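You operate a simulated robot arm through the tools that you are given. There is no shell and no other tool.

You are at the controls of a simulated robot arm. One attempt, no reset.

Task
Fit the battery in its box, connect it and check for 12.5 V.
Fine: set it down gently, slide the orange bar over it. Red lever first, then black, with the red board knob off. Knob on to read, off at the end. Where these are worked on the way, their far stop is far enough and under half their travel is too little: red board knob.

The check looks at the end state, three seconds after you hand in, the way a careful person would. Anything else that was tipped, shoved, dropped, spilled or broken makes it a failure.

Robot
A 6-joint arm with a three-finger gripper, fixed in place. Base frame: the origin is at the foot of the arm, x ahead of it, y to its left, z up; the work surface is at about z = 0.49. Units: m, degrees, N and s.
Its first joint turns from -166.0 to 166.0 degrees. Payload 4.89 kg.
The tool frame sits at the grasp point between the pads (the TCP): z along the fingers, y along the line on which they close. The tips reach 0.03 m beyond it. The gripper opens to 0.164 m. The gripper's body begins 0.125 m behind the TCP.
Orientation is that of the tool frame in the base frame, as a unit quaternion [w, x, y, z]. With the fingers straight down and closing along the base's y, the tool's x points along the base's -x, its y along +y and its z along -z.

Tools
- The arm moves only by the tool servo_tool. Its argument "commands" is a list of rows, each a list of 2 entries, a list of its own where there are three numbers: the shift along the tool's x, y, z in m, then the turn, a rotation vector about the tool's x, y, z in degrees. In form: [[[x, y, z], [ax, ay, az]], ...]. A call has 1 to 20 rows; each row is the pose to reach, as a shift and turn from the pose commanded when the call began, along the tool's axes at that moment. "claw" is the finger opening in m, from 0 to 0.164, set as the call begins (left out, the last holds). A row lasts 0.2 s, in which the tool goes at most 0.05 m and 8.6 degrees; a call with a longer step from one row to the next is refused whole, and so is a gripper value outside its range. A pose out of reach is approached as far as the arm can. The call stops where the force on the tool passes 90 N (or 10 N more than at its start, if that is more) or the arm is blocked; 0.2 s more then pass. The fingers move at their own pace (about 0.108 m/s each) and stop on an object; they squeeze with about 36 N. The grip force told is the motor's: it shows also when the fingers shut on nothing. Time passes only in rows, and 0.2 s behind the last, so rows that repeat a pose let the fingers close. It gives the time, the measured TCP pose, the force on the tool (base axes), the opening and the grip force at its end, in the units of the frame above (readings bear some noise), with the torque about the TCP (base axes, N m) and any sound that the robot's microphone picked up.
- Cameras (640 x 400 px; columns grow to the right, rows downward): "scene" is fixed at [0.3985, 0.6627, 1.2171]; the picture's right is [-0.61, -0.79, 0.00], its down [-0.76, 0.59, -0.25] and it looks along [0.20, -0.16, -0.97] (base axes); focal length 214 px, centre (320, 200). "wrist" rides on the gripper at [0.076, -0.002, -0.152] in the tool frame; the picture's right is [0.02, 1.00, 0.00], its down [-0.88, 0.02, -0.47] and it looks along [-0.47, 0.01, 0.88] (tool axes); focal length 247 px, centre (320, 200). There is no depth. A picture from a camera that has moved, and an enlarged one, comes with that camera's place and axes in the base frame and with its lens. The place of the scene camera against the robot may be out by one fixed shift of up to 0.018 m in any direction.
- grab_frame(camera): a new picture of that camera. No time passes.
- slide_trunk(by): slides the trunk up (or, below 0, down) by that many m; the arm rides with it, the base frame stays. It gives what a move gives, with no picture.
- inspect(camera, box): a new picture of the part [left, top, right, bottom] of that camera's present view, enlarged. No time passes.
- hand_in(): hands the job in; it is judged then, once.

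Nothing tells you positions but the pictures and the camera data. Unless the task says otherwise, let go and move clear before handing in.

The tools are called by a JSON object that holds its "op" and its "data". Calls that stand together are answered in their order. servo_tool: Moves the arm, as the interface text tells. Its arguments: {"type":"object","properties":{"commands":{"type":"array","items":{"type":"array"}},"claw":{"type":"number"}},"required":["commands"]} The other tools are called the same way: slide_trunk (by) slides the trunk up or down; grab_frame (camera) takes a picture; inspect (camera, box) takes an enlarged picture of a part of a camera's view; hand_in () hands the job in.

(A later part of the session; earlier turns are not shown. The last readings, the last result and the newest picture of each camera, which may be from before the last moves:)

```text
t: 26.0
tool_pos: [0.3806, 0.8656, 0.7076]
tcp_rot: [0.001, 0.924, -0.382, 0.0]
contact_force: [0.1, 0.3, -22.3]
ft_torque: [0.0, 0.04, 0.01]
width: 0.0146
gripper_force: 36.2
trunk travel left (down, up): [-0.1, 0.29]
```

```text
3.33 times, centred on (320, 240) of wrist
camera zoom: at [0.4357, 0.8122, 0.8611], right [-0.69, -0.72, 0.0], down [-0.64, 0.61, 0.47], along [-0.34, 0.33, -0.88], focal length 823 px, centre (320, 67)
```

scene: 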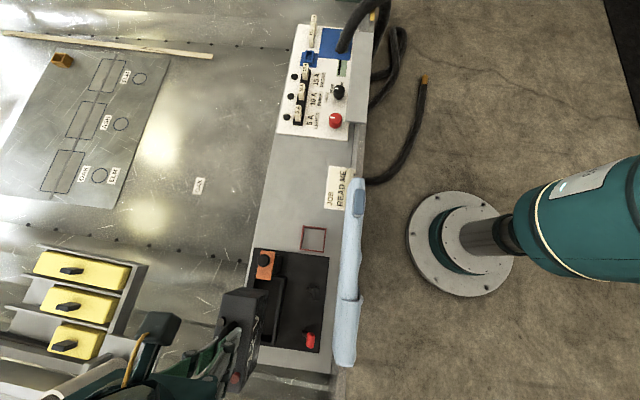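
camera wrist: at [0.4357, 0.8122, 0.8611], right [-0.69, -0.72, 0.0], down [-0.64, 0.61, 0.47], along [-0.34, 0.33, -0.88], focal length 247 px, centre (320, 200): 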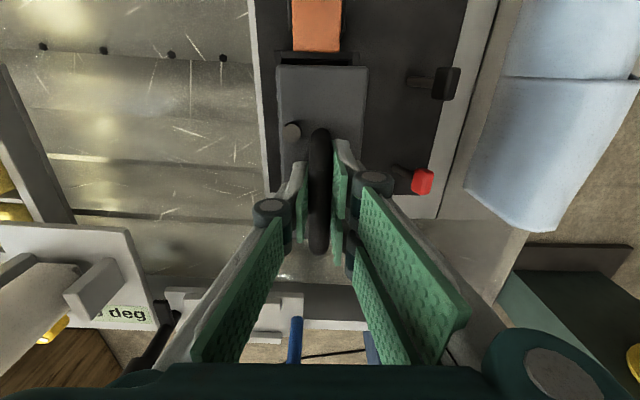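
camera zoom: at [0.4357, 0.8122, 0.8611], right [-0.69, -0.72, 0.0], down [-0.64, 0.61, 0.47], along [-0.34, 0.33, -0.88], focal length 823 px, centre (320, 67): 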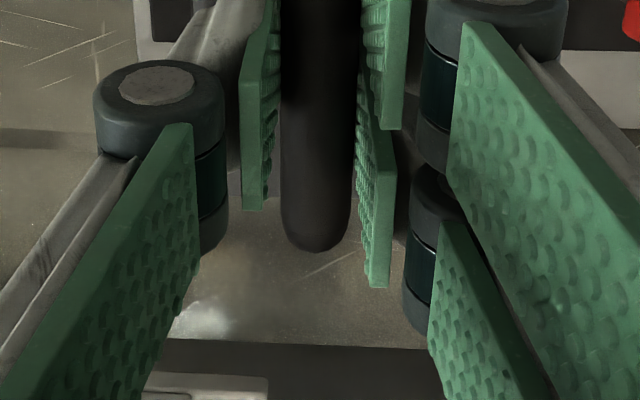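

{"op": "inspect", "data": {"camera": "scene", "box": [284, 274, 312, 302]}}

{"op": "inspect", "data": {"camera": "scene", "box": [262, 270, 302, 295]}}

{"op": "inspect", "data": {"camera": "scene", "box": [282, 296, 310, 330]}}

```text
14.29 times, centred on (298, 288) of scene
camera zoom: at [0.3985, 0.6627, 1.2171], right [-0.61, -0.79, 0.0], down [-0.76, 0.59, -0.25], along [0.2, -0.16, -0.97], focal length 3064 px, centre (634, -1057)
```

zoom: 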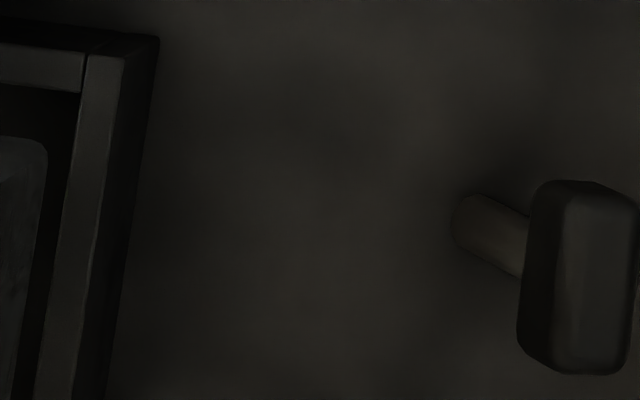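

```text
16.00 times, centred on (282, 282) of scene
camera zoom: at [0.3985, 0.6627, 1.2171], right [-0.61, -0.79, 0.0], down [-0.76, 0.59, -0.25], along [0.2, -0.16, -0.97], focal length 3432 px, centre (928, -1120)
```

zoom: 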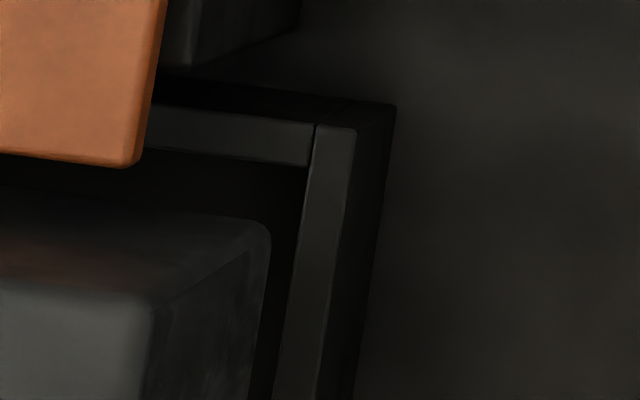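

```text
11.76 times, centred on (296, 313) of scene
camera zoom: at [0.3985, 0.6627, 1.2171], right [-0.61, -0.79, 0.0], down [-0.76, 0.59, -0.25], along [0.2, -0.16, -0.97], focal length 2523 px, centre (602, -1129)
```

zoom: 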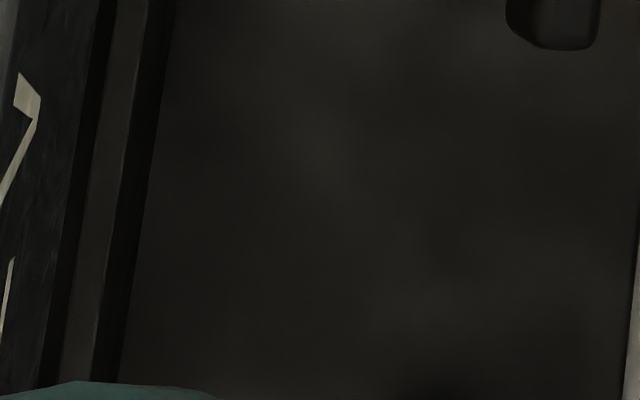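

The scene view agrees: only about 2 mm of gap on the robot side and more on the far side. I'll shift 4.5 mm outward and 1 mm toward the board, then look again.

{"op": "servo_tool", "data": {"commands": [[[0.0005, -0.0025, 0], [0, 0, 0]], [[0.001, -0.0045, 0], [0, 0, 0]], [[0.001, -0.0045, 0], [0, 0, 0]], [[0.001, -0.0045, 0], [0, 0, 0]]]}}

{"op": "inspect", "data": {"camera": "wrist", "box": [260, 30, 390, 110]}}

{"op": "inspect", "data": {"camera": "scene", "box": [262, 270, 302, 295]}}

```text
t: 27.0
tool_pos: [0.3846, 0.8671, 0.7088]
tcp_rot: [0.002, 0.924, -0.381, 0.0]
contact_force: [-0.1, -0.5, -20.8]
ft_torque: [0.03, 0.03, 0.01]
width: 0.0147
gripper_force: 35.8
trunk travel left (down, up): [-0.1, 0.29]
```

```text
4.92 times, centred on (325, 70) of wrist
camera zoom: at [0.4398, 0.8148, 0.8614], right [-0.69, -0.72, 0.0], down [-0.64, 0.61, 0.47], along [-0.34, 0.33, -0.88], focal length 1216 px, centre (295, 840)
```

zoom: 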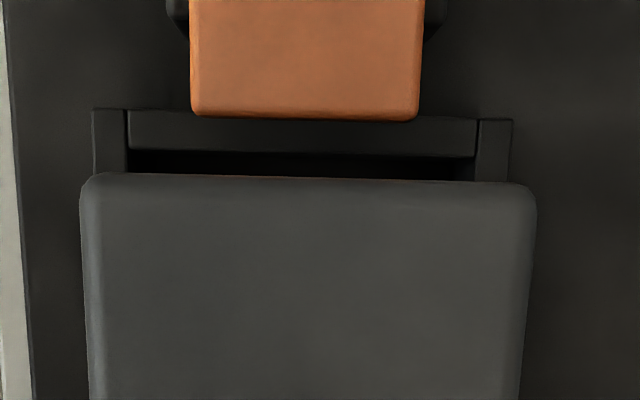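

```text
16.00 times, centred on (282, 282) of scene
camera zoom: at [0.3985, 0.6627, 1.2171], right [-0.61, -0.79, 0.0], down [-0.76, 0.59, -0.25], along [0.2, -0.16, -0.97], focal length 3432 px, centre (928, -1120)
```

zoom: 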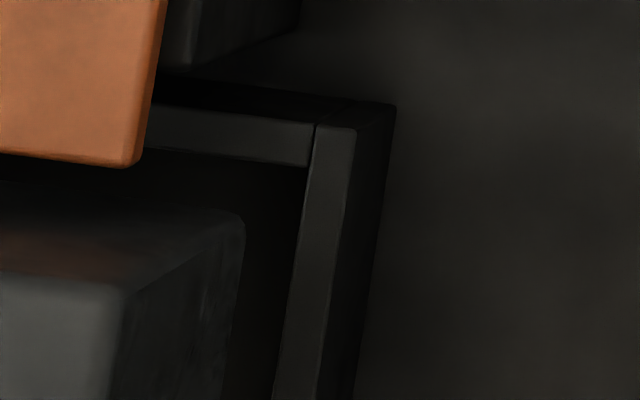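

It's now centred to within about 1 mm in both views. I'll lower it gently into the box.

{"op": "servo_tool", "data": {"commands": [[[0, 0, 0.006], [0, 0, 0]], [[0, 0, 0.012], [0, 0, 0]], [[0, 0, 0.018], [0, 0, 0]], [[0, 0, 0.024], [0, 0, 0]], [[0, 0, 0.03], [0, 0, 0]], [[0, 0, 0.036], [0, 0, 0]], [[0, 0, 0.042], [0, 0, 0]], [[0, 0, 0.048], [0, 0, 0]], [[0, 0, 0.052], [0, 0, 0]], [[0, 0, 0.052], [0, 0, 0]]]}}

{"op": "grab_frame", "data": {"camera": "wrist"}}

{"op": "inspect", "data": {"camera": "scene", "box": [255, 265, 315, 335]}}

```text
t: 29.2
tool_pos: [0.3857, 0.8684, 0.6551]
tcp_rot: [0.0, 0.924, -0.381, 0.0]
contact_force: [-0.9, 0.3, -21.7]
ft_torque: [0.05, 0.03, 0.02]
width: 0.0147
gripper_force: 36.0
trunk travel left (down, up): [-0.1, 0.29]
```

```text
taken
camera wrist: at [0.4404, 0.8147, 0.8093], right [-0.69, -0.72, 0.0], down [-0.64, 0.61, 0.47], along [-0.34, 0.33, -0.88], focal length 247 px, centre (320, 200)
```

wrist: 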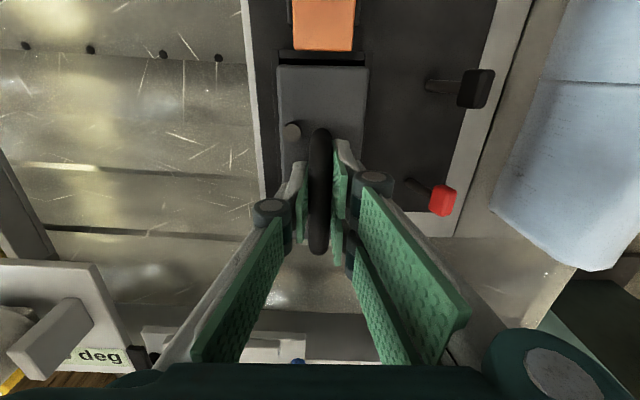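

```text
5.71 times, centred on (285, 300) of scene
camera zoom: at [0.3985, 0.6627, 1.2171], right [-0.61, -0.79, 0.0], down [-0.76, 0.59, -0.25], along [0.2, -0.16, -0.97], focal length 1226 px, centre (520, -371)
```

zoom: 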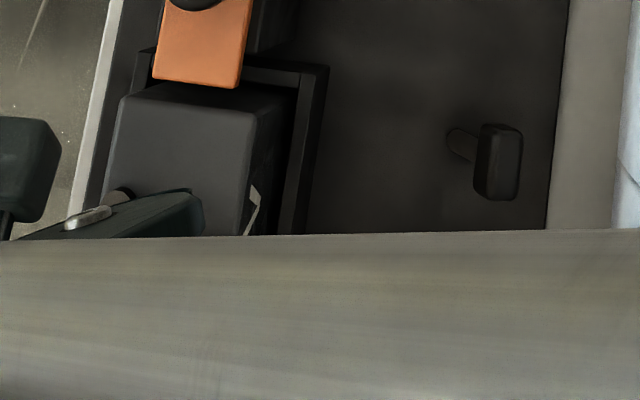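

The battery is inside the walls with no side force. I'll lower the last two centimetres in fine steps and watch the weight come off.

{"op": "servo_tool", "data": {"commands": [[[0, 0, 0.003], [0, 0, 0]], [[0, 0, 0.006], [0, 0, 0]], [[0, 0, 0.009], [0, 0, 0]], [[0, 0, 0.011], [0, 0, 0]], [[0, 0, 0.013], [0, 0, 0]], [[0, 0, 0.0145], [0, 0, 0]], [[0, 0, 0.0145], [0, 0, 0]]]}}

```text
t: 30.8
tool_pos: [0.3843, 0.8671, 0.643]
tcp_rot: [0.001, 0.924, -0.382, 0.0]
contact_force: [0.3, 0.2, -21.7]
ft_torque: [0.03, -0.01, -0.02]
width: 0.0146
gripper_force: 36.2
trunk travel left (down, up): [-0.1, 0.29]
```

{"op": "servo_tool", "data": {"commands": [[[0, 0, 0.001], [0, 0, 0]], [[0, 0, 0.002], [0, 0, 0]], [[0, 0, 0.003], [0, 0, 0]], [[0, 0, 0.004], [0, 0, 0]], [[0, 0, 0.004], [0, 0, 0]]]}}

```text
t: 32.0
tool_pos: [0.3841, 0.8674, 0.6374]
tcp_rot: [0.001, 0.924, -0.383, 0.0]
contact_force: [-0.3, 0.6, -21.9]
ft_torque: [0.01, 0.0, -0.01]
width: 0.0147
gripper_force: 35.8
trunk travel left (down, up): [-0.1, 0.29]
```

{"op": "servo_tool", "data": {"commands": [[[0, 0, 0.001], [0, 0, 0]], [[0, 0, 0.002], [0, 0, 0]], [[0, 0, 0.003], [0, 0, 0]], [[0, 0, 0.003], [0, 0, 0]]]}}

```text
t: 33.0
tool_pos: [0.3838, 0.8672, 0.6375]
tcp_rot: [0.0, 0.924, -0.382, 0.0]
contact_force: [-4.2, -4.4, 4.4]
ft_torque: [-0.4, -0.3, -0.12]
width: 0.0148
gripper_force: 35.6
trunk travel left (down, up): [-0.1, 0.29]
```

The floor took the weight at TCP z ≈ 0.637, about what I expected. I'll check that it is level before releasing.

{"op": "grab_frame", "data": {"camera": "wrist"}}

{"op": "inspect", "data": {"camera": "wrist", "box": [240, 0, 400, 120]}}

{"op": "grab_frame", "data": {"camera": "scene"}}

```text
taken
camera wrist: at [0.439, 0.8137, 0.79], right [-0.69, -0.72, 0.0], down [-0.64, 0.61, 0.47], along [-0.34, 0.33, -0.88], focal length 247 px, centre (320, 200)
```

wrist: 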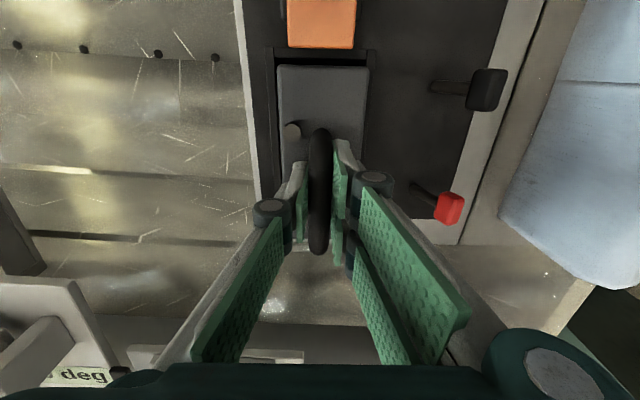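

```text
3.33 times, centred on (320, 60) of wrist
camera zoom: at [0.439, 0.8137, 0.79], right [-0.69, -0.72, 0.0], down [-0.64, 0.61, 0.47], along [-0.34, 0.33, -0.88], focal length 823 px, centre (320, 667)
```

zoom: 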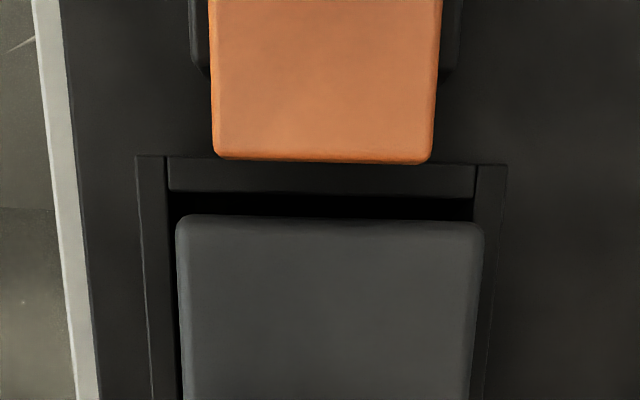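

```text
taken
```

scene: 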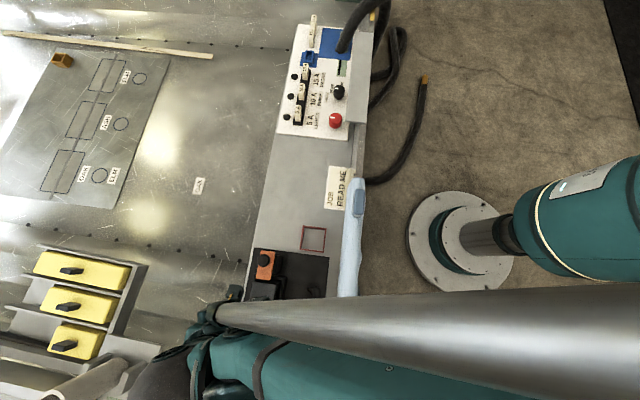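

It's in the box with a gap all round. I'll release and back straight up.

{"op": "servo_tool", "data": {"commands": [[[0, 0, -0.001], [0, 0, 0]], [[0, 0, -0.001], [0, 0, 0]], [[0, 0, -0.001], [0, 0, 0]], [[0, 0, -0.001], [0, 0, 0]]], "claw": 0.06}}

{"op": "grab_frame", "data": {"camera": "wrist"}}

```text
t: 34.0
tool_pos: [0.3849, 0.8672, 0.6364]
tcp_rot: [0.0, 0.924, -0.382, 0.001]
contact_force: [0.8, 0.3, 0.0]
ft_torque: [0.0, 0.01, 0.0]
width: 0.06
gripper_force: 0.0
trunk travel left (down, up): [-0.1, 0.29]
```

```text
taken
camera wrist: at [0.439, 0.8138, 0.7904], right [-0.69, -0.72, 0.0], down [-0.64, 0.61, 0.47], along [-0.34, 0.33, -0.88], focal length 247 px, centre (320, 200)
```

wrist: 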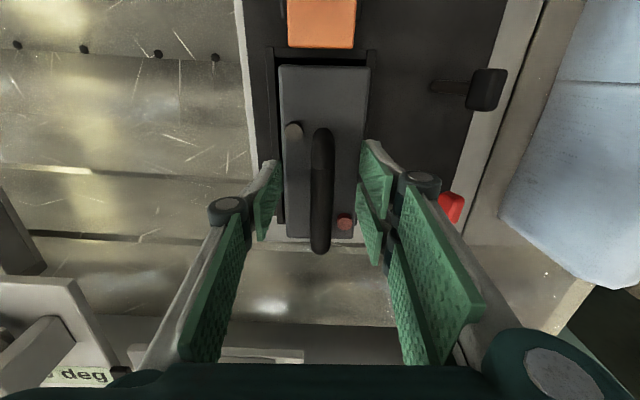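

Released, and the battery stays put. I'll rise clear and move above the orange bar's knob.

{"op": "servo_tool", "data": {"commands": [[[0, 0, -0.03], [0, 0, 0]], [[0, 0, -0.06], [0, 0, 0]], [[0, 0, -0.1], [0, 0, 0]], [[0.035, 0, -0.12], [0, 0, 0]], [[0.07, 0, -0.12], [0, 0, 0]], [[0.105, 0, -0.12], [0, 0, 0]], [[0.138, 0, -0.12], [0, 0, 0]], [[0.138, 0, -0.12], [0, 0, 0]]], "claw": 0.08}}

{"op": "grab_frame", "data": {"camera": "wrist"}}

{"op": "inspect", "data": {"camera": "wrist", "box": [220, 80, 420, 280]}}

{"op": "inspect", "data": {"camera": "scene", "box": [230, 230, 350, 360]}}

```text
t: 35.8
tool_pos: [0.483, 0.7697, 0.7565]
tcp_rot: [0.0, 0.924, -0.382, 0.0]
contact_force: [-0.3, -0.1, -0.1]
ft_torque: [0.0, -0.07, 0.02]
width: 0.0801
gripper_force: 0.0
trunk travel left (down, up): [-0.1, 0.29]
```

```text
taken
camera wrist: at [0.5382, 0.7169, 0.9101], right [-0.69, -0.72, 0.0], down [-0.64, 0.61, 0.47], along [-0.34, 0.33, -0.88], focal length 247 px, centre (320, 200)
```

wrist: 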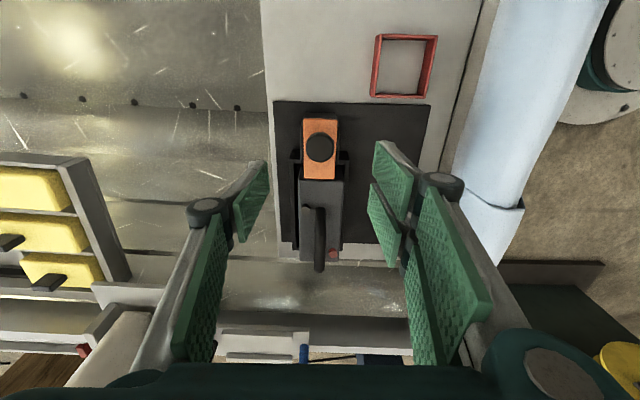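

```text
2.00 times, centred on (320, 180) of wrist
camera zoom: at [0.5382, 0.7169, 0.9101], right [-0.69, -0.72, 0.0], down [-0.64, 0.61, 0.47], along [-0.34, 0.33, -0.88], focal length 494 px, centre (320, 240)
```

zoom: 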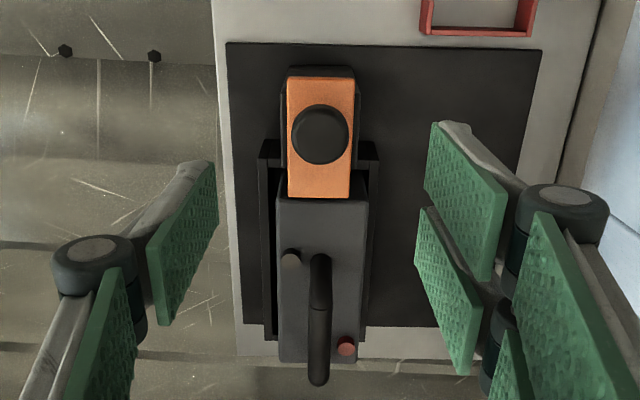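

```text
3.08 times, centred on (290, 295) of scene
camera zoom: at [0.3985, 0.6627, 1.2171], right [-0.61, -0.79, 0.0], down [-0.76, 0.59, -0.25], along [0.2, -0.16, -0.97], focal length 660 px, centre (412, -92)
```

zoom: 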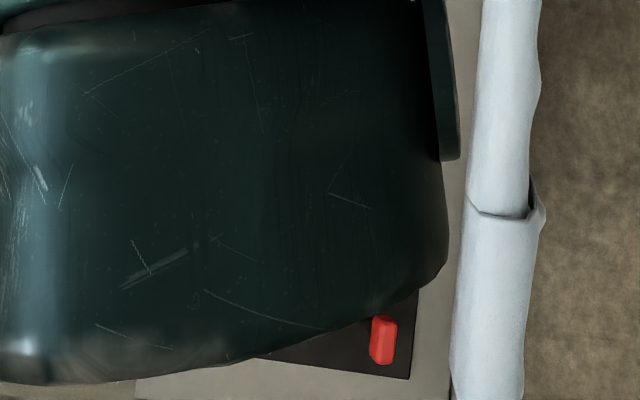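

The battery is seated and the bar knob is right under the hand (u ≈ −0.202, v ≈ 0.886). I'll descend so the fingertips straddle the knob just above the orange plate.

{"op": "servo_tool", "data": {"commands": [[[0, 0, 0.03], [0, 0, 0]], [[0, 0, 0.06], [0, 0, 0]], [[0, 0, 0.08], [0, 0, 0]], [[0, 0, 0.094], [0, 0, 0]], [[0, 0, 0.1], [0, 0, 0]], [[0, 0, 0.1], [0, 0, 0]]], "claw": 0.08}}

{"op": "grab_frame", "data": {"camera": "wrist"}}

```text
t: 37.2
tool_pos: [0.4821, 0.7697, 0.6573]
tcp_rot: [0.0, 0.924, -0.381, 0.0]
contact_force: [0.3, 0.3, 0.5]
ft_torque: [-0.01, 0.01, -0.01]
width: 0.0798
gripper_force: 0.0
trunk travel left (down, up): [-0.1, 0.29]
```

```text
taken
camera wrist: at [0.5374, 0.7174, 0.8099], right [-0.69, -0.72, 0.0], down [-0.64, 0.61, 0.47], along [-0.34, 0.33, -0.88], focal length 247 px, centre (320, 200)
```

wrist: 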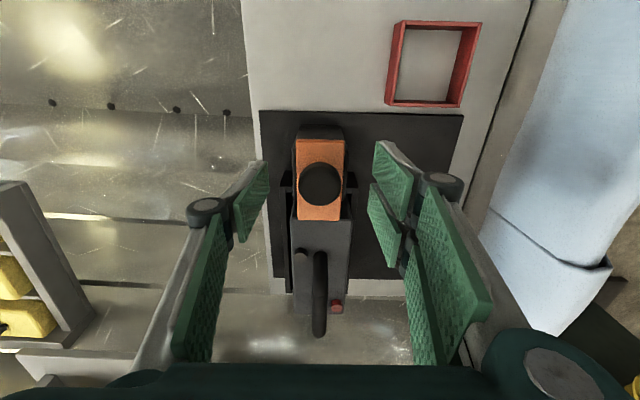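

{"op": "servo_tool", "data": {"commands": [[[0, -0.0015, 0.001], [0, 0, 0]], [[0, -0.0015, 0.002], [0, 0, 0]], [[0, -0.0015, 0.002], [0, 0, 0]], [[0, -0.0015, 0.002], [0, 0, 0]], [[0, -0.0015, 0.002], [0, 0, 0]]], "claw": 0.0}}

{"op": "grab_frame", "data": {"camera": "wrist"}}

```text
t: 38.4
tool_pos: [0.4826, 0.77, 0.6559]
tcp_rot: [0.0, 0.924, -0.382, 0.0]
contact_force: [-18.3, -16.8, 10.9]
ft_torque: [-0.34, 0.43, 0.1]
width: 0.0298
gripper_force: 45.7
trunk travel left (down, up): [-0.1, 0.29]
```

```text
taken
camera wrist: at [0.5378, 0.7175, 0.8088], right [-0.69, -0.72, 0.0], down [-0.64, 0.61, 0.47], along [-0.34, 0.33, -0.88], focal length 247 px, centre (320, 200)
```

wrist: 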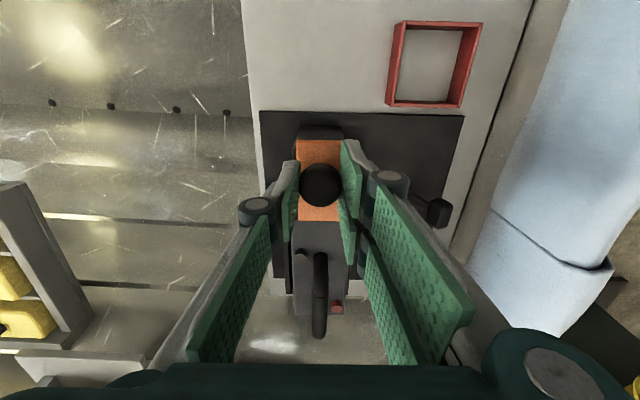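

The side force shows the knob is slightly on the robot side of the hand. I'll open, shift back 3 mm, go 4 mm lower and regrip.

{"op": "servo_tool", "data": {"commands": [[[0, 0, 0], [0, 0, 0]], [[0, 0.0015, 0], [0, 0, 0]], [[0, 0.0028, 0.002], [0, 0, 0]], [[0, 0.0028, 0.004], [0, 0, 0]], [[0, 0.0028, 0.004], [0, 0, 0]]], "claw": 0.06}}

{"op": "servo_tool", "data": {"commands": [[[0, 0, 0], [0, 0, 0]], [[0, 0, 0], [0, 0, 0]], [[0, 0, 0], [0, 0, 0]], [[0, 0, 0], [0, 0, 0]]], "claw": 0.0}}

```text
t: 39.6
tool_pos: [0.4807, 0.7689, 0.6503]
tcp_rot: [0.0, 0.924, -0.382, 0.0]
contact_force: [-0.1, 0.5, 0.8]
ft_torque: [0.0, -0.02, 0.01]
width: 0.0599
gripper_force: 0.1
trunk travel left (down, up): [-0.1, 0.29]
```

```text
t: 40.6
tool_pos: [0.4826, 0.7694, 0.6493]
tcp_rot: [-0.001, 0.924, -0.382, 0.001]
contact_force: [38.9, 44.5, 13.2]
ft_torque: [0.57, -0.63, -0.13]
width: 0.0299
gripper_force: 45.2
trunk travel left (down, up): [-0.1, 0.29]
```

{"op": "servo_tool", "data": {"commands": [[[0, -0.001, 0], [0, 0, 0]], [[0, -0.002, 0], [0, 0, 0]], [[0, -0.002, 0], [0, 0, 0]], [[0, -0.002, 0], [0, 0, 0]]], "claw": 0.0}}

{"op": "inspect", "data": {"camera": "wrist", "box": [240, 100, 400, 260]}}

```text
t: 41.6
tool_pos: [0.4832, 0.7699, 0.6504]
tcp_rot: [0.0, 0.924, -0.382, 0.0]
contact_force: [29.4, 30.2, 19.3]
ft_torque: [0.55, -0.41, -0.05]
width: 0.0297
gripper_force: 44.7
trunk travel left (down, up): [-0.1, 0.29]
```

```text
2.50 times, centred on (320, 180) of wrist
camera zoom: at [0.5379, 0.717, 0.8033], right [-0.69, -0.72, 0.0], down [-0.64, 0.61, 0.47], along [-0.34, 0.33, -0.88], focal length 617 px, centre (320, 250)
```

zoom: 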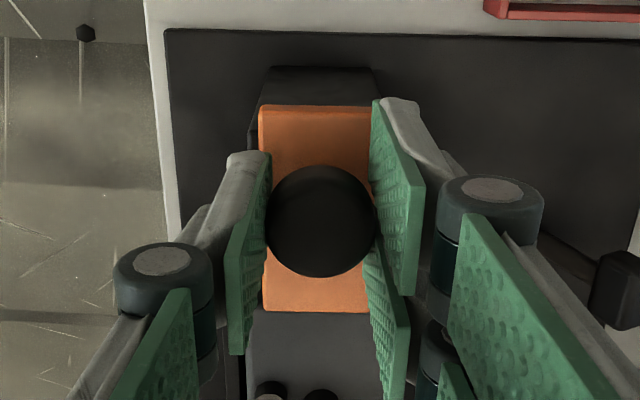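

{"op": "servo_tool", "data": {"commands": [[[0, -0.0008, 0], [0, 0, 0]], [[0, -0.0015, 0], [0, 0, 0]], [[0, -0.0015, 0], [0, 0, 0]]], "claw": 0.0}}

```text
t: 42.4
tool_pos: [0.4821, 0.77, 0.6499]
tcp_rot: [0.0, 0.924, -0.382, -0.001]
contact_force: [8.8, 8.6, 5.7]
ft_torque: [0.12, -0.13, -0.02]
width: 0.0295
gripper_force: 45.0
trunk travel left (down, up): [-0.1, 0.29]
```

The side force is nearly gone. Now I'll slide the bar along the box toward the battery and watch the force.

{"op": "servo_tool", "data": {"commands": [[[-0.004, -0.0002, 0], [0, 0, 0]], [[-0.008, -0.0004, 0], [0, 0, 0]], [[-0.012, -0.0004, 0], [0, 0, 0]], [[-0.016, -0.0004, 0], [0, 0, 0]], [[-0.02, -0.0004, 0], [0, 0, 0]], [[-0.02, -0.0004, 0], [0, 0, 0]]], "claw": 0.0}}

{"op": "grab_frame", "data": {"camera": "wrist"}}

```text
t: 43.8
tool_pos: [0.4681, 0.7852, 0.6502]
tcp_rot: [0.0, 0.924, -0.382, 0.0]
contact_force: [-19.8, -21.5, -23.2]
ft_torque: [-0.33, 0.21, 0.11]
width: 0.0298
gripper_force: 44.7
trunk travel left (down, up): [-0.1, 0.29]
```

```text
taken
camera wrist: at [0.5236, 0.7322, 0.8033], right [-0.69, -0.72, 0.0], down [-0.64, 0.61, 0.47], along [-0.34, 0.33, -0.88], focal length 247 px, centre (320, 200)
```

wrist: 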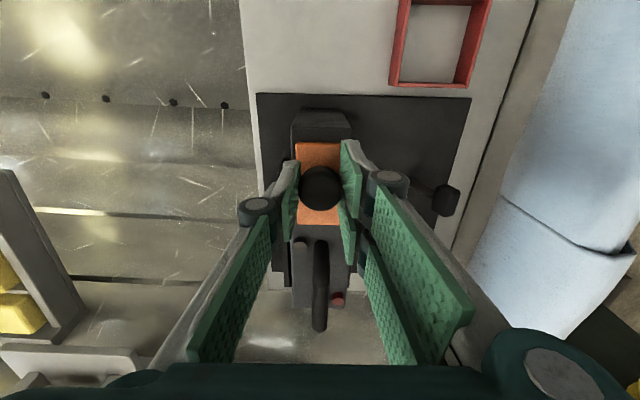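

The bar slides freely along the box. I'll continue toward its stop and ease the side load a little.

{"op": "servo_tool", "data": {"commands": [[[-0.004, 0.0005, -0.0003], [0, 0, 0]], [[-0.008, 0.0008, -0.0005], [0, 0, 0]], [[-0.012, 0.0008, -0.0005], [0, 0, 0]], [[-0.016, 0.0008, -0.0005], [0, 0, 0]], [[-0.016, 0.0008, -0.0005], [0, 0, 0]]], "claw": 0.0}}

{"op": "inspect", "data": {"camera": "wrist", "box": [240, 100, 400, 340]}}

```text
t: 45.0
tool_pos: [0.4572, 0.7965, 0.6506]
tcp_rot: [0.001, 0.925, -0.381, -0.001]
contact_force: [-29.3, -28.7, -35.4]
ft_torque: [-0.33, 0.15, 0.18]
width: 0.0298
gripper_force: 44.9
trunk travel left (down, up): [-0.1, 0.29]
```

```text
1.67 times, centred on (320, 220) of wrist
camera zoom: at [0.5125, 0.7432, 0.8035], right [-0.69, -0.72, 0.0], down [-0.64, 0.61, 0.47], along [-0.34, 0.33, -0.88], focal length 412 px, centre (320, 167)
```

zoom: 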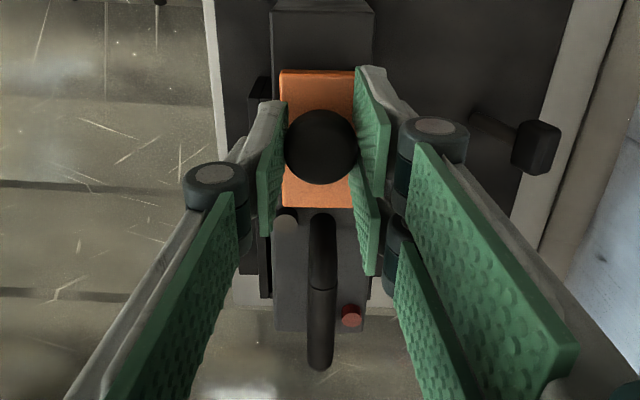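

{"op": "servo_tool", "data": {"commands": [[[0, 0.0007, 0.0007], [0, 0, 0]], [[0, 0.0013, 0.0013], [0, 0, 0]], [[-0.002, 0.0013, 0.0013], [0, 0, 0]], [[-0.004, 0.0013, 0.0013], [0, 0, 0]], [[-0.004, 0.0013, 0.0013], [0, 0, 0]]], "claw": 0.0}}

```text
t: 46.2
tool_pos: [0.4537, 0.7986, 0.6508]
tcp_rot: [-0.001, 0.924, -0.381, 0.001]
contact_force: [3.8, 3.4, 5.4]
ft_torque: [-0.1, -0.15, 0.01]
width: 0.0297
gripper_force: 44.9
trunk travel left (down, up): [-0.1, 0.29]
```

{"op": "servo_tool", "data": {"commands": [[[-0.002, 0, 0], [0, 0, 0]], [[-0.004, 0, 0], [0, 0, 0]], [[-0.006, 0, 0], [0, 0, 0]], [[-0.006, 0, 0], [0, 0, 0]]], "claw": 0.0}}

{"op": "inspect", "data": {"camera": "wrist", "box": [240, 100, 400, 340]}}

```text
t: 47.2
tool_pos: [0.4508, 0.8025, 0.6506]
tcp_rot: [-0.001, 0.924, -0.382, 0.001]
contact_force: [32.0, 22.9, 29.5]
ft_torque: [0.48, -0.52, -0.1]
width: 0.03
gripper_force: 45.3
trunk travel left (down, up): [-0.1, 0.29]
```

```text
1.67 times, centred on (320, 220) of wrist
camera zoom: at [0.5055, 0.749, 0.8035], right [-0.69, -0.72, 0.0], down [-0.64, 0.61, 0.47], along [-0.34, 0.33, -0.88], focal length 412 px, centre (320, 167)
```

zoom: 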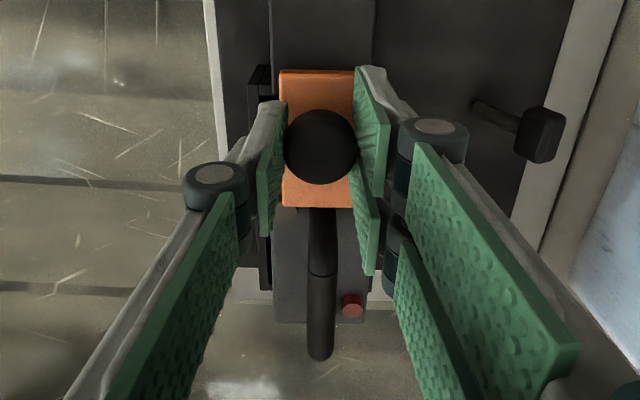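

{"op": "servo_tool", "data": {"commands": [[[0, -0.0007, -0.0006], [0, 0, 0]], [[0, -0.0013, -0.0011], [0, 0, 0]], [[0, -0.0013, -0.0011], [0, 0, 0]]], "claw": 0.0}}

{"op": "grab_frame", "data": {"camera": "scene"}}

```text
t: 48.0
tool_pos: [0.4505, 0.8044, 0.6498]
tcp_rot: [0.0, 0.924, -0.381, 0.0]
contact_force: [20.9, 0.1, -0.9]
ft_torque: [-0.06, -0.32, -0.04]
width: 0.0297
gripper_force: 45.3
trunk travel left (down, up): [-0.1, 0.29]
```

```text
taken
```

scene: 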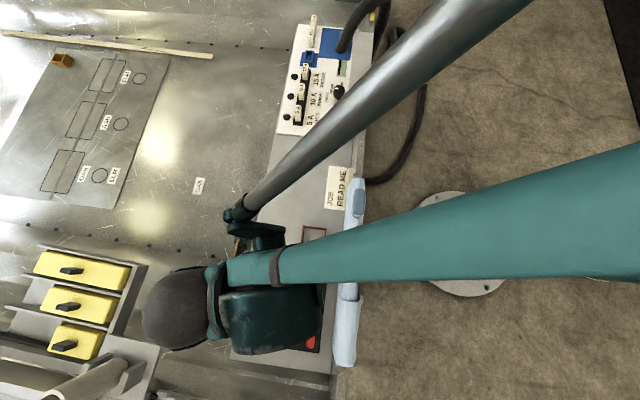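

{"op": "servo_tool", "data": {"commands": [[[-0.001, -0.0003, 0], [0, 0, 0]], [[-0.002, -0.0003, 0], [0, 0, 0]], [[-0.002, -0.0003, 0], [0, 0, 0]]], "claw": 0.0}}

{"op": "inspect", "data": {"camera": "wrist", "box": [240, 140, 400, 300]}}

```text
t: 48.8
tool_pos: [0.4486, 0.8041, 0.6491]
tcp_rot: [0.0, 0.924, -0.383, 0.0]
contact_force: [16.3, -37.9, -15.1]
ft_torque: [-0.58, -0.36, 0.22]
width: 0.0298
gripper_force: 45.3
trunk travel left (down, up): [-0.1, 0.29]
```

```text
2.50 times, centred on (320, 220) of wrist
camera zoom: at [0.5052, 0.7504, 0.8036], right [-0.69, -0.72, 0.0], down [-0.64, 0.61, 0.47], along [-0.34, 0.33, -0.88], focal length 617 px, centre (320, 150)
```

zoom: 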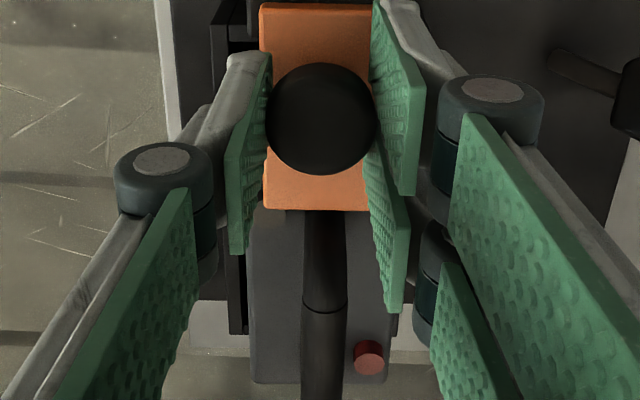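

The bar has met a firm stop after about 48 mm of travel. I'll relax the push, let go and look from above.

{"op": "servo_tool", "data": {"commands": [[[0.001, 0, 0], [0, 0, 0]], [[0.0015, 0, 0], [0, 0, 0]], [[0.0015, 0, 0], [0, 0, 0]]], "claw": 0.0}}

{"op": "servo_tool", "data": {"commands": [[[0, 0, 0], [0, 0, 0]], [[0, 0, 0], [0, 0, 0]], [[0, 0, -0.03], [0, 0, 0]], [[0, 0, -0.07], [0, 0, 0]], [[0, 0, -0.11], [0, 0, 0]], [[0.04, 0, -0.15], [0, 0, 0]], [[0.06, 0, -0.15], [0, 0, 0]], [[0.06, 0, -0.15], [0, 0, 0]]], "claw": 0.07}}

{"op": "grab_frame", "data": {"camera": "wrist"}}

{"op": "inspect", "data": {"camera": "wrist", "box": [240, 120, 400, 280]}}

```text
t: 49.6
tool_pos: [0.449, 0.8041, 0.6511]
tcp_rot: [0.0, 0.924, -0.382, -0.001]
contact_force: [-3.5, -36.4, -19.8]
ft_torque: [-0.42, 0.08, 0.16]
width: 0.0296
gripper_force: 44.9
trunk travel left (down, up): [-0.1, 0.29]
```

```text
refused: row 6 steps farther than a row can; nothing moved
```

```text
taken
camera wrist: at [0.5051, 0.7505, 0.8037], right [-0.69, -0.72, 0.0], down [-0.64, 0.61, 0.47], along [-0.34, 0.33, -0.88], focal length 247 px, centre (320, 200)
```

wrist: 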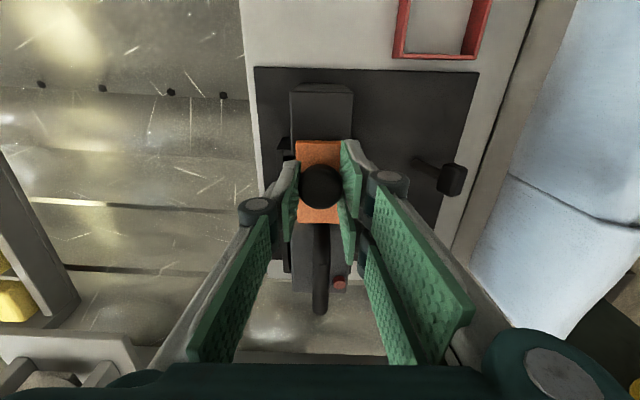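

```text
2.50 times, centred on (320, 200) of wrist
camera zoom: at [0.5051, 0.7505, 0.8037], right [-0.69, -0.72, 0.0], down [-0.64, 0.61, 0.47], along [-0.34, 0.33, -0.88], focal length 617 px, centre (320, 200)
```

zoom: 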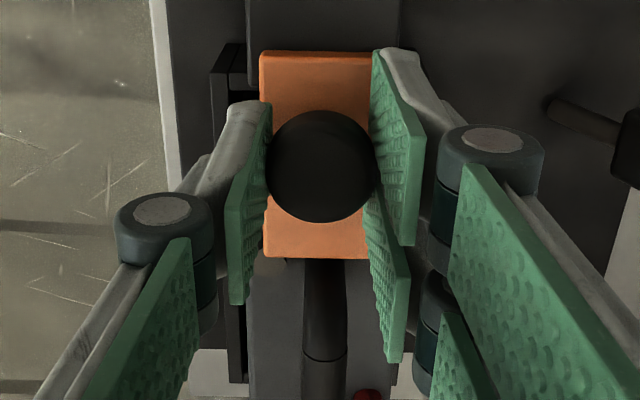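

{"op": "servo_tool", "data": {"commands": [[[0.001, 0.0005, 0], [0, 0, 0]], [[0.001, 0.0005, 0], [0, 0, 0]], [[0.001, 0.0005, -0.02], [0, 0, 0]], [[0.001, 0.0005, -0.05], [0, 0, 0]], [[0.001, 0.0005, -0.09], [0, 0, 0]], [[0.02, 0, -0.125], [0, 0, 0]], [[0.045, 0, -0.15], [0, 0, 0]], [[0.06, 0, -0.15], [0, 0, 0]], [[0.06, 0, -0.15], [0, 0, 0]]], "claw": 0.07}}

{"op": "grab_frame", "data": {"camera": "wrist"}}

{"op": "inspect", "data": {"camera": "wrist", "box": [240, 120, 400, 280]}}

```text
t: 51.6
tool_pos: [0.493, 0.7602, 0.8008]
tcp_rot: [0.0, 0.924, -0.382, 0.0]
contact_force: [-1.0, 0.7, -0.4]
ft_torque: [0.0, -0.05, 0.01]
width: 0.0699
gripper_force: 0.0
trunk travel left (down, up): [-0.1, 0.29]
```

```text
taken
camera wrist: at [0.5486, 0.707, 0.9535], right [-0.69, -0.72, 0.0], down [-0.64, 0.61, 0.47], along [-0.34, 0.33, -0.88], focal length 247 px, centre (320, 200)
```

wrist: 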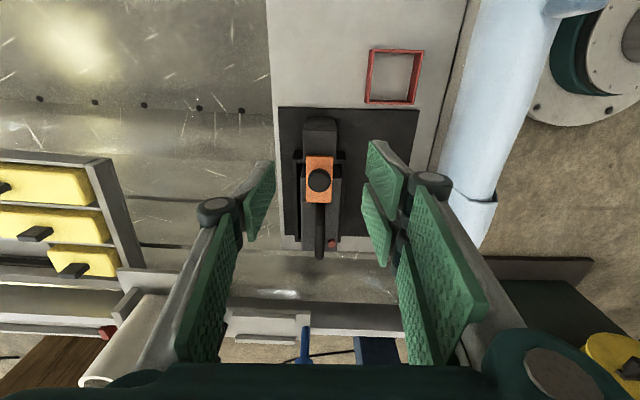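

```text
2.50 times, centred on (320, 200) of wrist
camera zoom: at [0.5486, 0.707, 0.9535], right [-0.69, -0.72, 0.0], down [-0.64, 0.61, 0.47], along [-0.34, 0.33, -0.88], focal length 617 px, centre (320, 200)
```

zoom: 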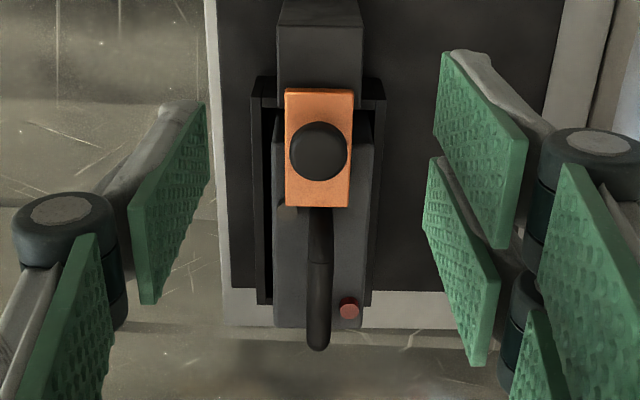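

The bar now overlaps the end of the battery and stops short of the handle. Next are the levers: they lean toward the robot at about v ≈ 0.74, z ≈ 0.55. I'll move over for a closer look.

{"op": "servo_tool", "data": {"commands": [[[-0.02, 0.027, 0], [0, 0, 0]], [[-0.04, 0.054, 0], [0, 0, 0]], [[-0.06, 0.081, 0.01], [0, 0, 0]], [[-0.08, 0.108, 0.03], [0, 0, 0]], [[-0.1, 0.13, 0.055], [0, 0, 0]], [[-0.11, 0.136, 0.08], [0, 0, 0]], [[-0.11, 0.136, 0.08], [0, 0, 0]]], "claw": 0.16}}

{"op": "grab_frame", "data": {"camera": "wrist"}}

{"op": "inspect", "data": {"camera": "wrist", "box": [240, 120, 400, 300]}}

{"op": "inspect", "data": {"camera": "scene", "box": [240, 240, 340, 360]}}

```text
t: 53.2
tool_pos: [0.3181, 0.743, 0.7214]
tcp_rot: [0.001, 0.924, -0.382, 0.0]
contact_force: [1.2, -0.7, -0.4]
ft_torque: [0.02, 0.04, 0.02]
width: 0.16
gripper_force: 0.2
trunk travel left (down, up): [-0.1, 0.29]
```

```text
taken
camera wrist: at [0.3733, 0.6889, 0.874], right [-0.69, -0.72, 0.0], down [-0.64, 0.61, 0.47], along [-0.34, 0.33, -0.88], focal length 247 px, centre (320, 200)
```

wrist: 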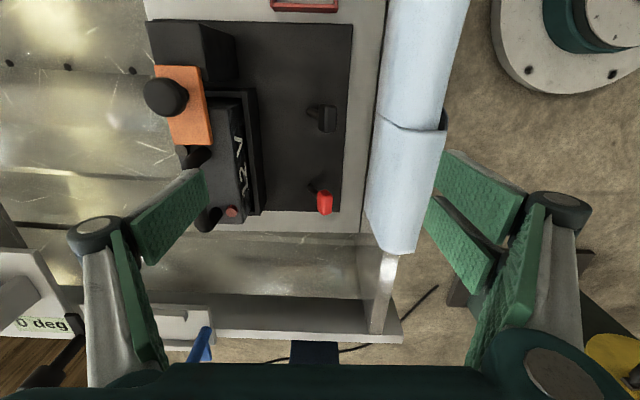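

```text
2.22 times, centred on (320, 210) of wrist
camera zoom: at [0.3733, 0.6889, 0.874], right [-0.69, -0.72, 0.0], down [-0.64, 0.61, 0.47], along [-0.34, 0.33, -0.88], focal length 549 px, centre (320, 178)
```

zoom: 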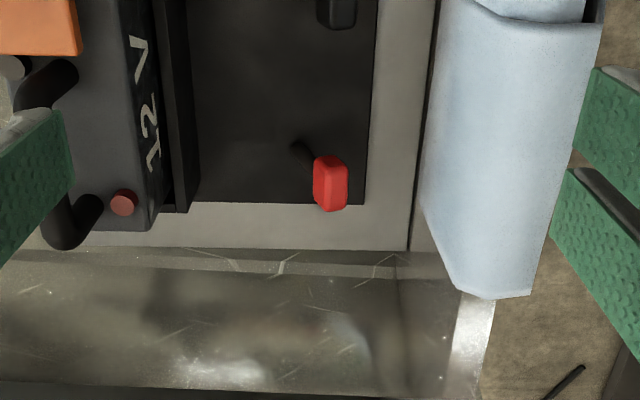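

```text
3.33 times, centred on (290, 300) of scene
camera zoom: at [0.3985, 0.6627, 1.2171], right [-0.61, -0.79, 0.0], down [-0.76, 0.59, -0.25], along [0.2, -0.16, -0.97], focal length 715 px, centre (420, -133)
```

zoom: 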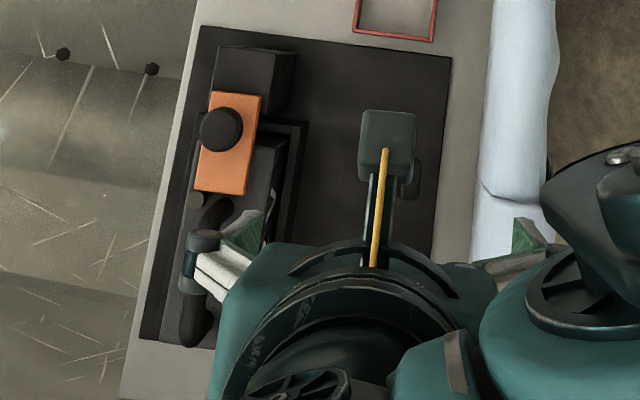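

The red lever's handle is at about u −0.400, v 0.741, z 0.55. I'll close the fingers and come down on its robot side, between lever and towel.

{"op": "servo_tool", "data": {"commands": [[[-0.025, 0.0125, 0], [0, 0, 0]], [[-0.05, 0.025, 0], [0, 0, 0]], [[-0.075, 0.0375, 0], [0, 0, 0]], [[-0.0996, 0.05, 0], [0, 0, 0]], [[-0.0996, 0.05, 0.03], [0, 0, 0]], [[-0.0996, 0.05, 0.06], [0, 0, 0]], [[-0.0996, 0.05, 0.09], [0, 0, 0]], [[-0.0996, 0.05, 0.1], [0, 0, 0]], [[-0.0996, 0.05, 0.1], [0, 0, 0]]], "claw": 0.0}}

{"op": "grab_frame", "data": {"camera": "wrist"}}

{"op": "inspect", "data": {"camera": "scene", "box": [270, 280, 370, 380]}}

```text
t: 55.2
tool_pos: [0.2133, 0.7781, 0.6206]
tcp_rot: [0.0, 0.924, -0.383, 0.001]
contact_force: [-0.2, 0.1, -0.1]
ft_torque: [-0.01, -0.01, 0.0]
width: 0.0001
gripper_force: 35.9
trunk travel left (down, up): [-0.1, 0.29]
```

```text
taken
camera wrist: at [0.2683, 0.7246, 0.774], right [-0.69, -0.72, 0.0], down [-0.64, 0.61, 0.47], along [-0.34, 0.33, -0.88], focal length 247 px, centre (320, 200)
```

wrist: 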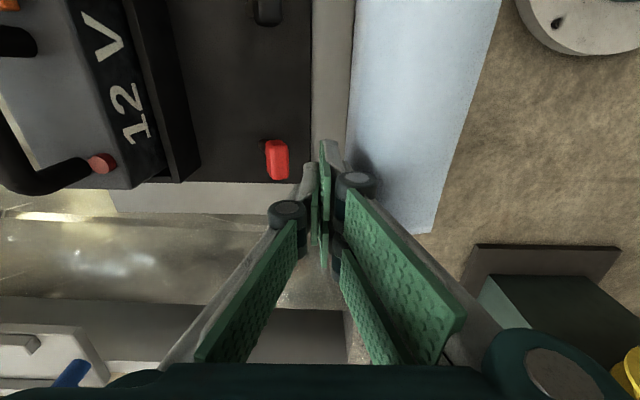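

```text
4.00 times, centred on (320, 330) of scene
camera zoom: at [0.3985, 0.6627, 1.2171], right [-0.61, -0.79, 0.0], down [-0.76, 0.59, -0.25], along [0.2, -0.16, -0.97], focal length 858 px, centre (320, -320)
```

zoom: 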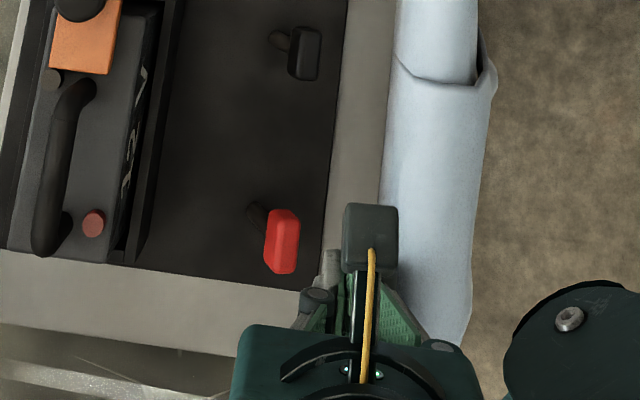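

{"op": "servo_tool", "data": {"commands": [[[0, -0.003, 0.02], [0, 0, 0]], [[0, -0.003, 0.04], [0, 0, 0]], [[0, -0.003, 0.055], [0, 0, 0]], [[0, -0.003, 0.055], [0, 0, 0]]], "claw": 0.0}}

{"op": "inspect", "data": {"camera": "wrist", "box": [220, 80, 420, 280]}}

{"op": "inspect", "data": {"camera": "scene", "box": [280, 300, 360, 380]}}

```text
t: 55.9
tool_pos: [0.2188, 0.782, 0.5799]
tcp_rot: [-0.003, 0.924, -0.382, -0.001]
contact_force: [19.0, 17.8, 24.0]
ft_torque: [-2.03, 1.5, 0.45]
width: 0.0
gripper_force: 36.1
trunk travel left (down, up): [-0.1, 0.29]
stopped in row 3: the force on the tool passed its limit at 111 N (the readings are from after the stop); the commanded pose is now the measured one
```

```text
2.00 times, centred on (320, 180) of wrist
camera zoom: at [0.2736, 0.7287, 0.7327], right [-0.69, -0.72, -0.01], down [-0.64, 0.61, 0.47], along [-0.34, 0.33, -0.88], focal length 494 px, centre (320, 240)
```

zoom: 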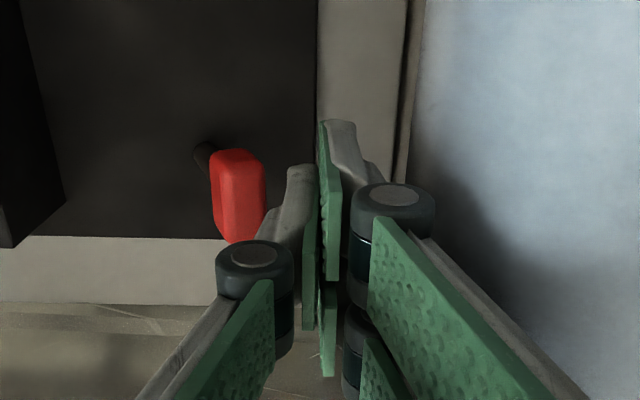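

```text
5.00 times, centred on (320, 340) of scene
camera zoom: at [0.3985, 0.6627, 1.2171], right [-0.61, -0.79, 0.0], down [-0.76, 0.59, -0.25], along [0.2, -0.16, -0.97], focal length 1072 px, centre (320, -500)
```

zoom: 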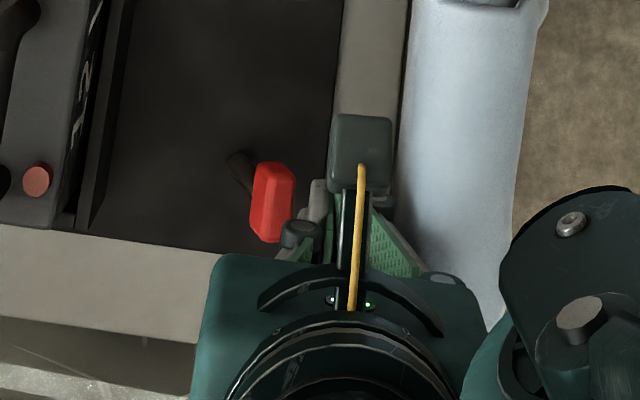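

Something on the robot side, most likely the towel roll, pushed the hand up and outward, so I'll back straight up at once. Then I'll check that nothing was disturbed.

{"op": "servo_tool", "data": {"commands": [[[0, -0.004, -0.01], [0, 0, 0]], [[0, -0.006, -0.04], [0, 0, 0]], [[0, -0.006, -0.08], [0, 0, 0]], [[0, -0.006, -0.12], [0, 0, 0]], [[0, -0.006, -0.12], [0, 0, 0]]], "claw": 0.0}}

{"op": "grab_frame", "data": {"camera": "wrist"}}

{"op": "grab_frame", "data": {"camera": "scene"}}

{"op": "inspect", "data": {"camera": "scene", "box": [310, 160, 390, 380]}}

```text
t: 57.1
tool_pos: [0.222, 0.785, 0.7]
tcp_rot: [-0.002, 0.924, -0.383, 0.0]
contact_force: [0.2, 0.3, 1.0]
ft_torque: [-0.03, -0.01, 0.0]
width: 0.0
gripper_force: 36.3
trunk travel left (down, up): [-0.1, 0.29]
```

```text
taken
camera wrist: at [0.2774, 0.7315, 0.8531], right [-0.69, -0.72, 0.0], down [-0.64, 0.61, 0.47], along [-0.34, 0.33, -0.88], focal length 247 px, centre (320, 200)
```

wrist: 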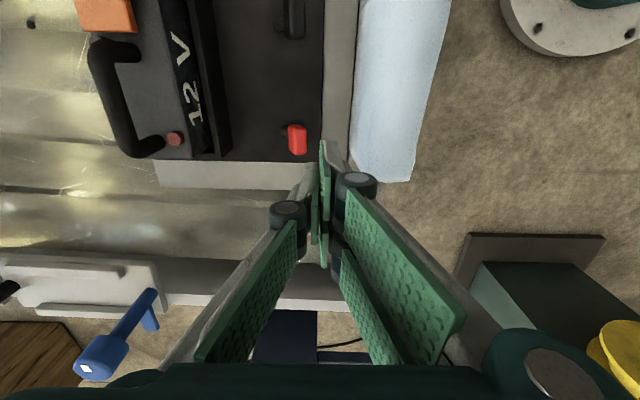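

```text
taken
```

scene: 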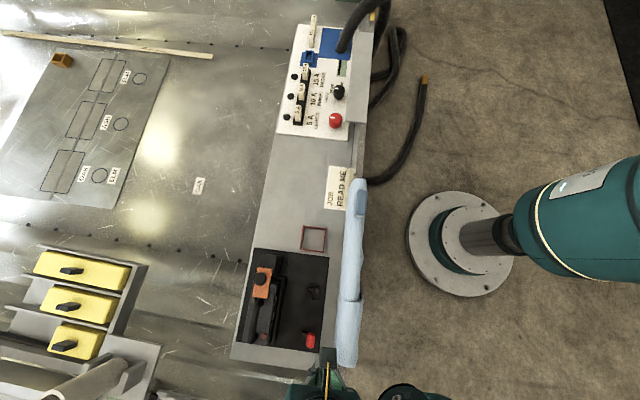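

```text
1.82 times, centred on (350, 270) of scene
camera zoom: at [0.3985, 0.6627, 1.2171], right [-0.61, -0.79, 0.0], down [-0.76, 0.59, -0.25], along [0.2, -0.16, -0.97], focal length 390 px, centre (266, 73)
```

zoom: 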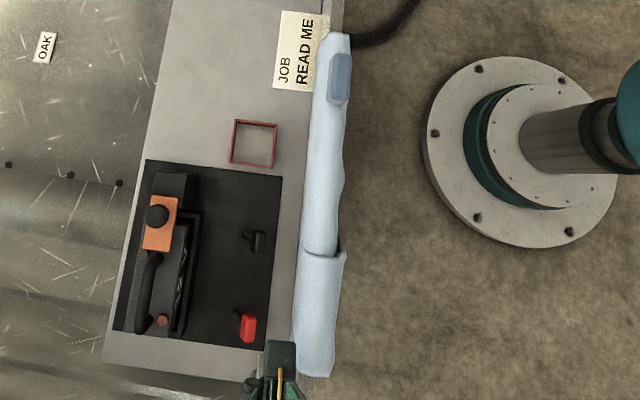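

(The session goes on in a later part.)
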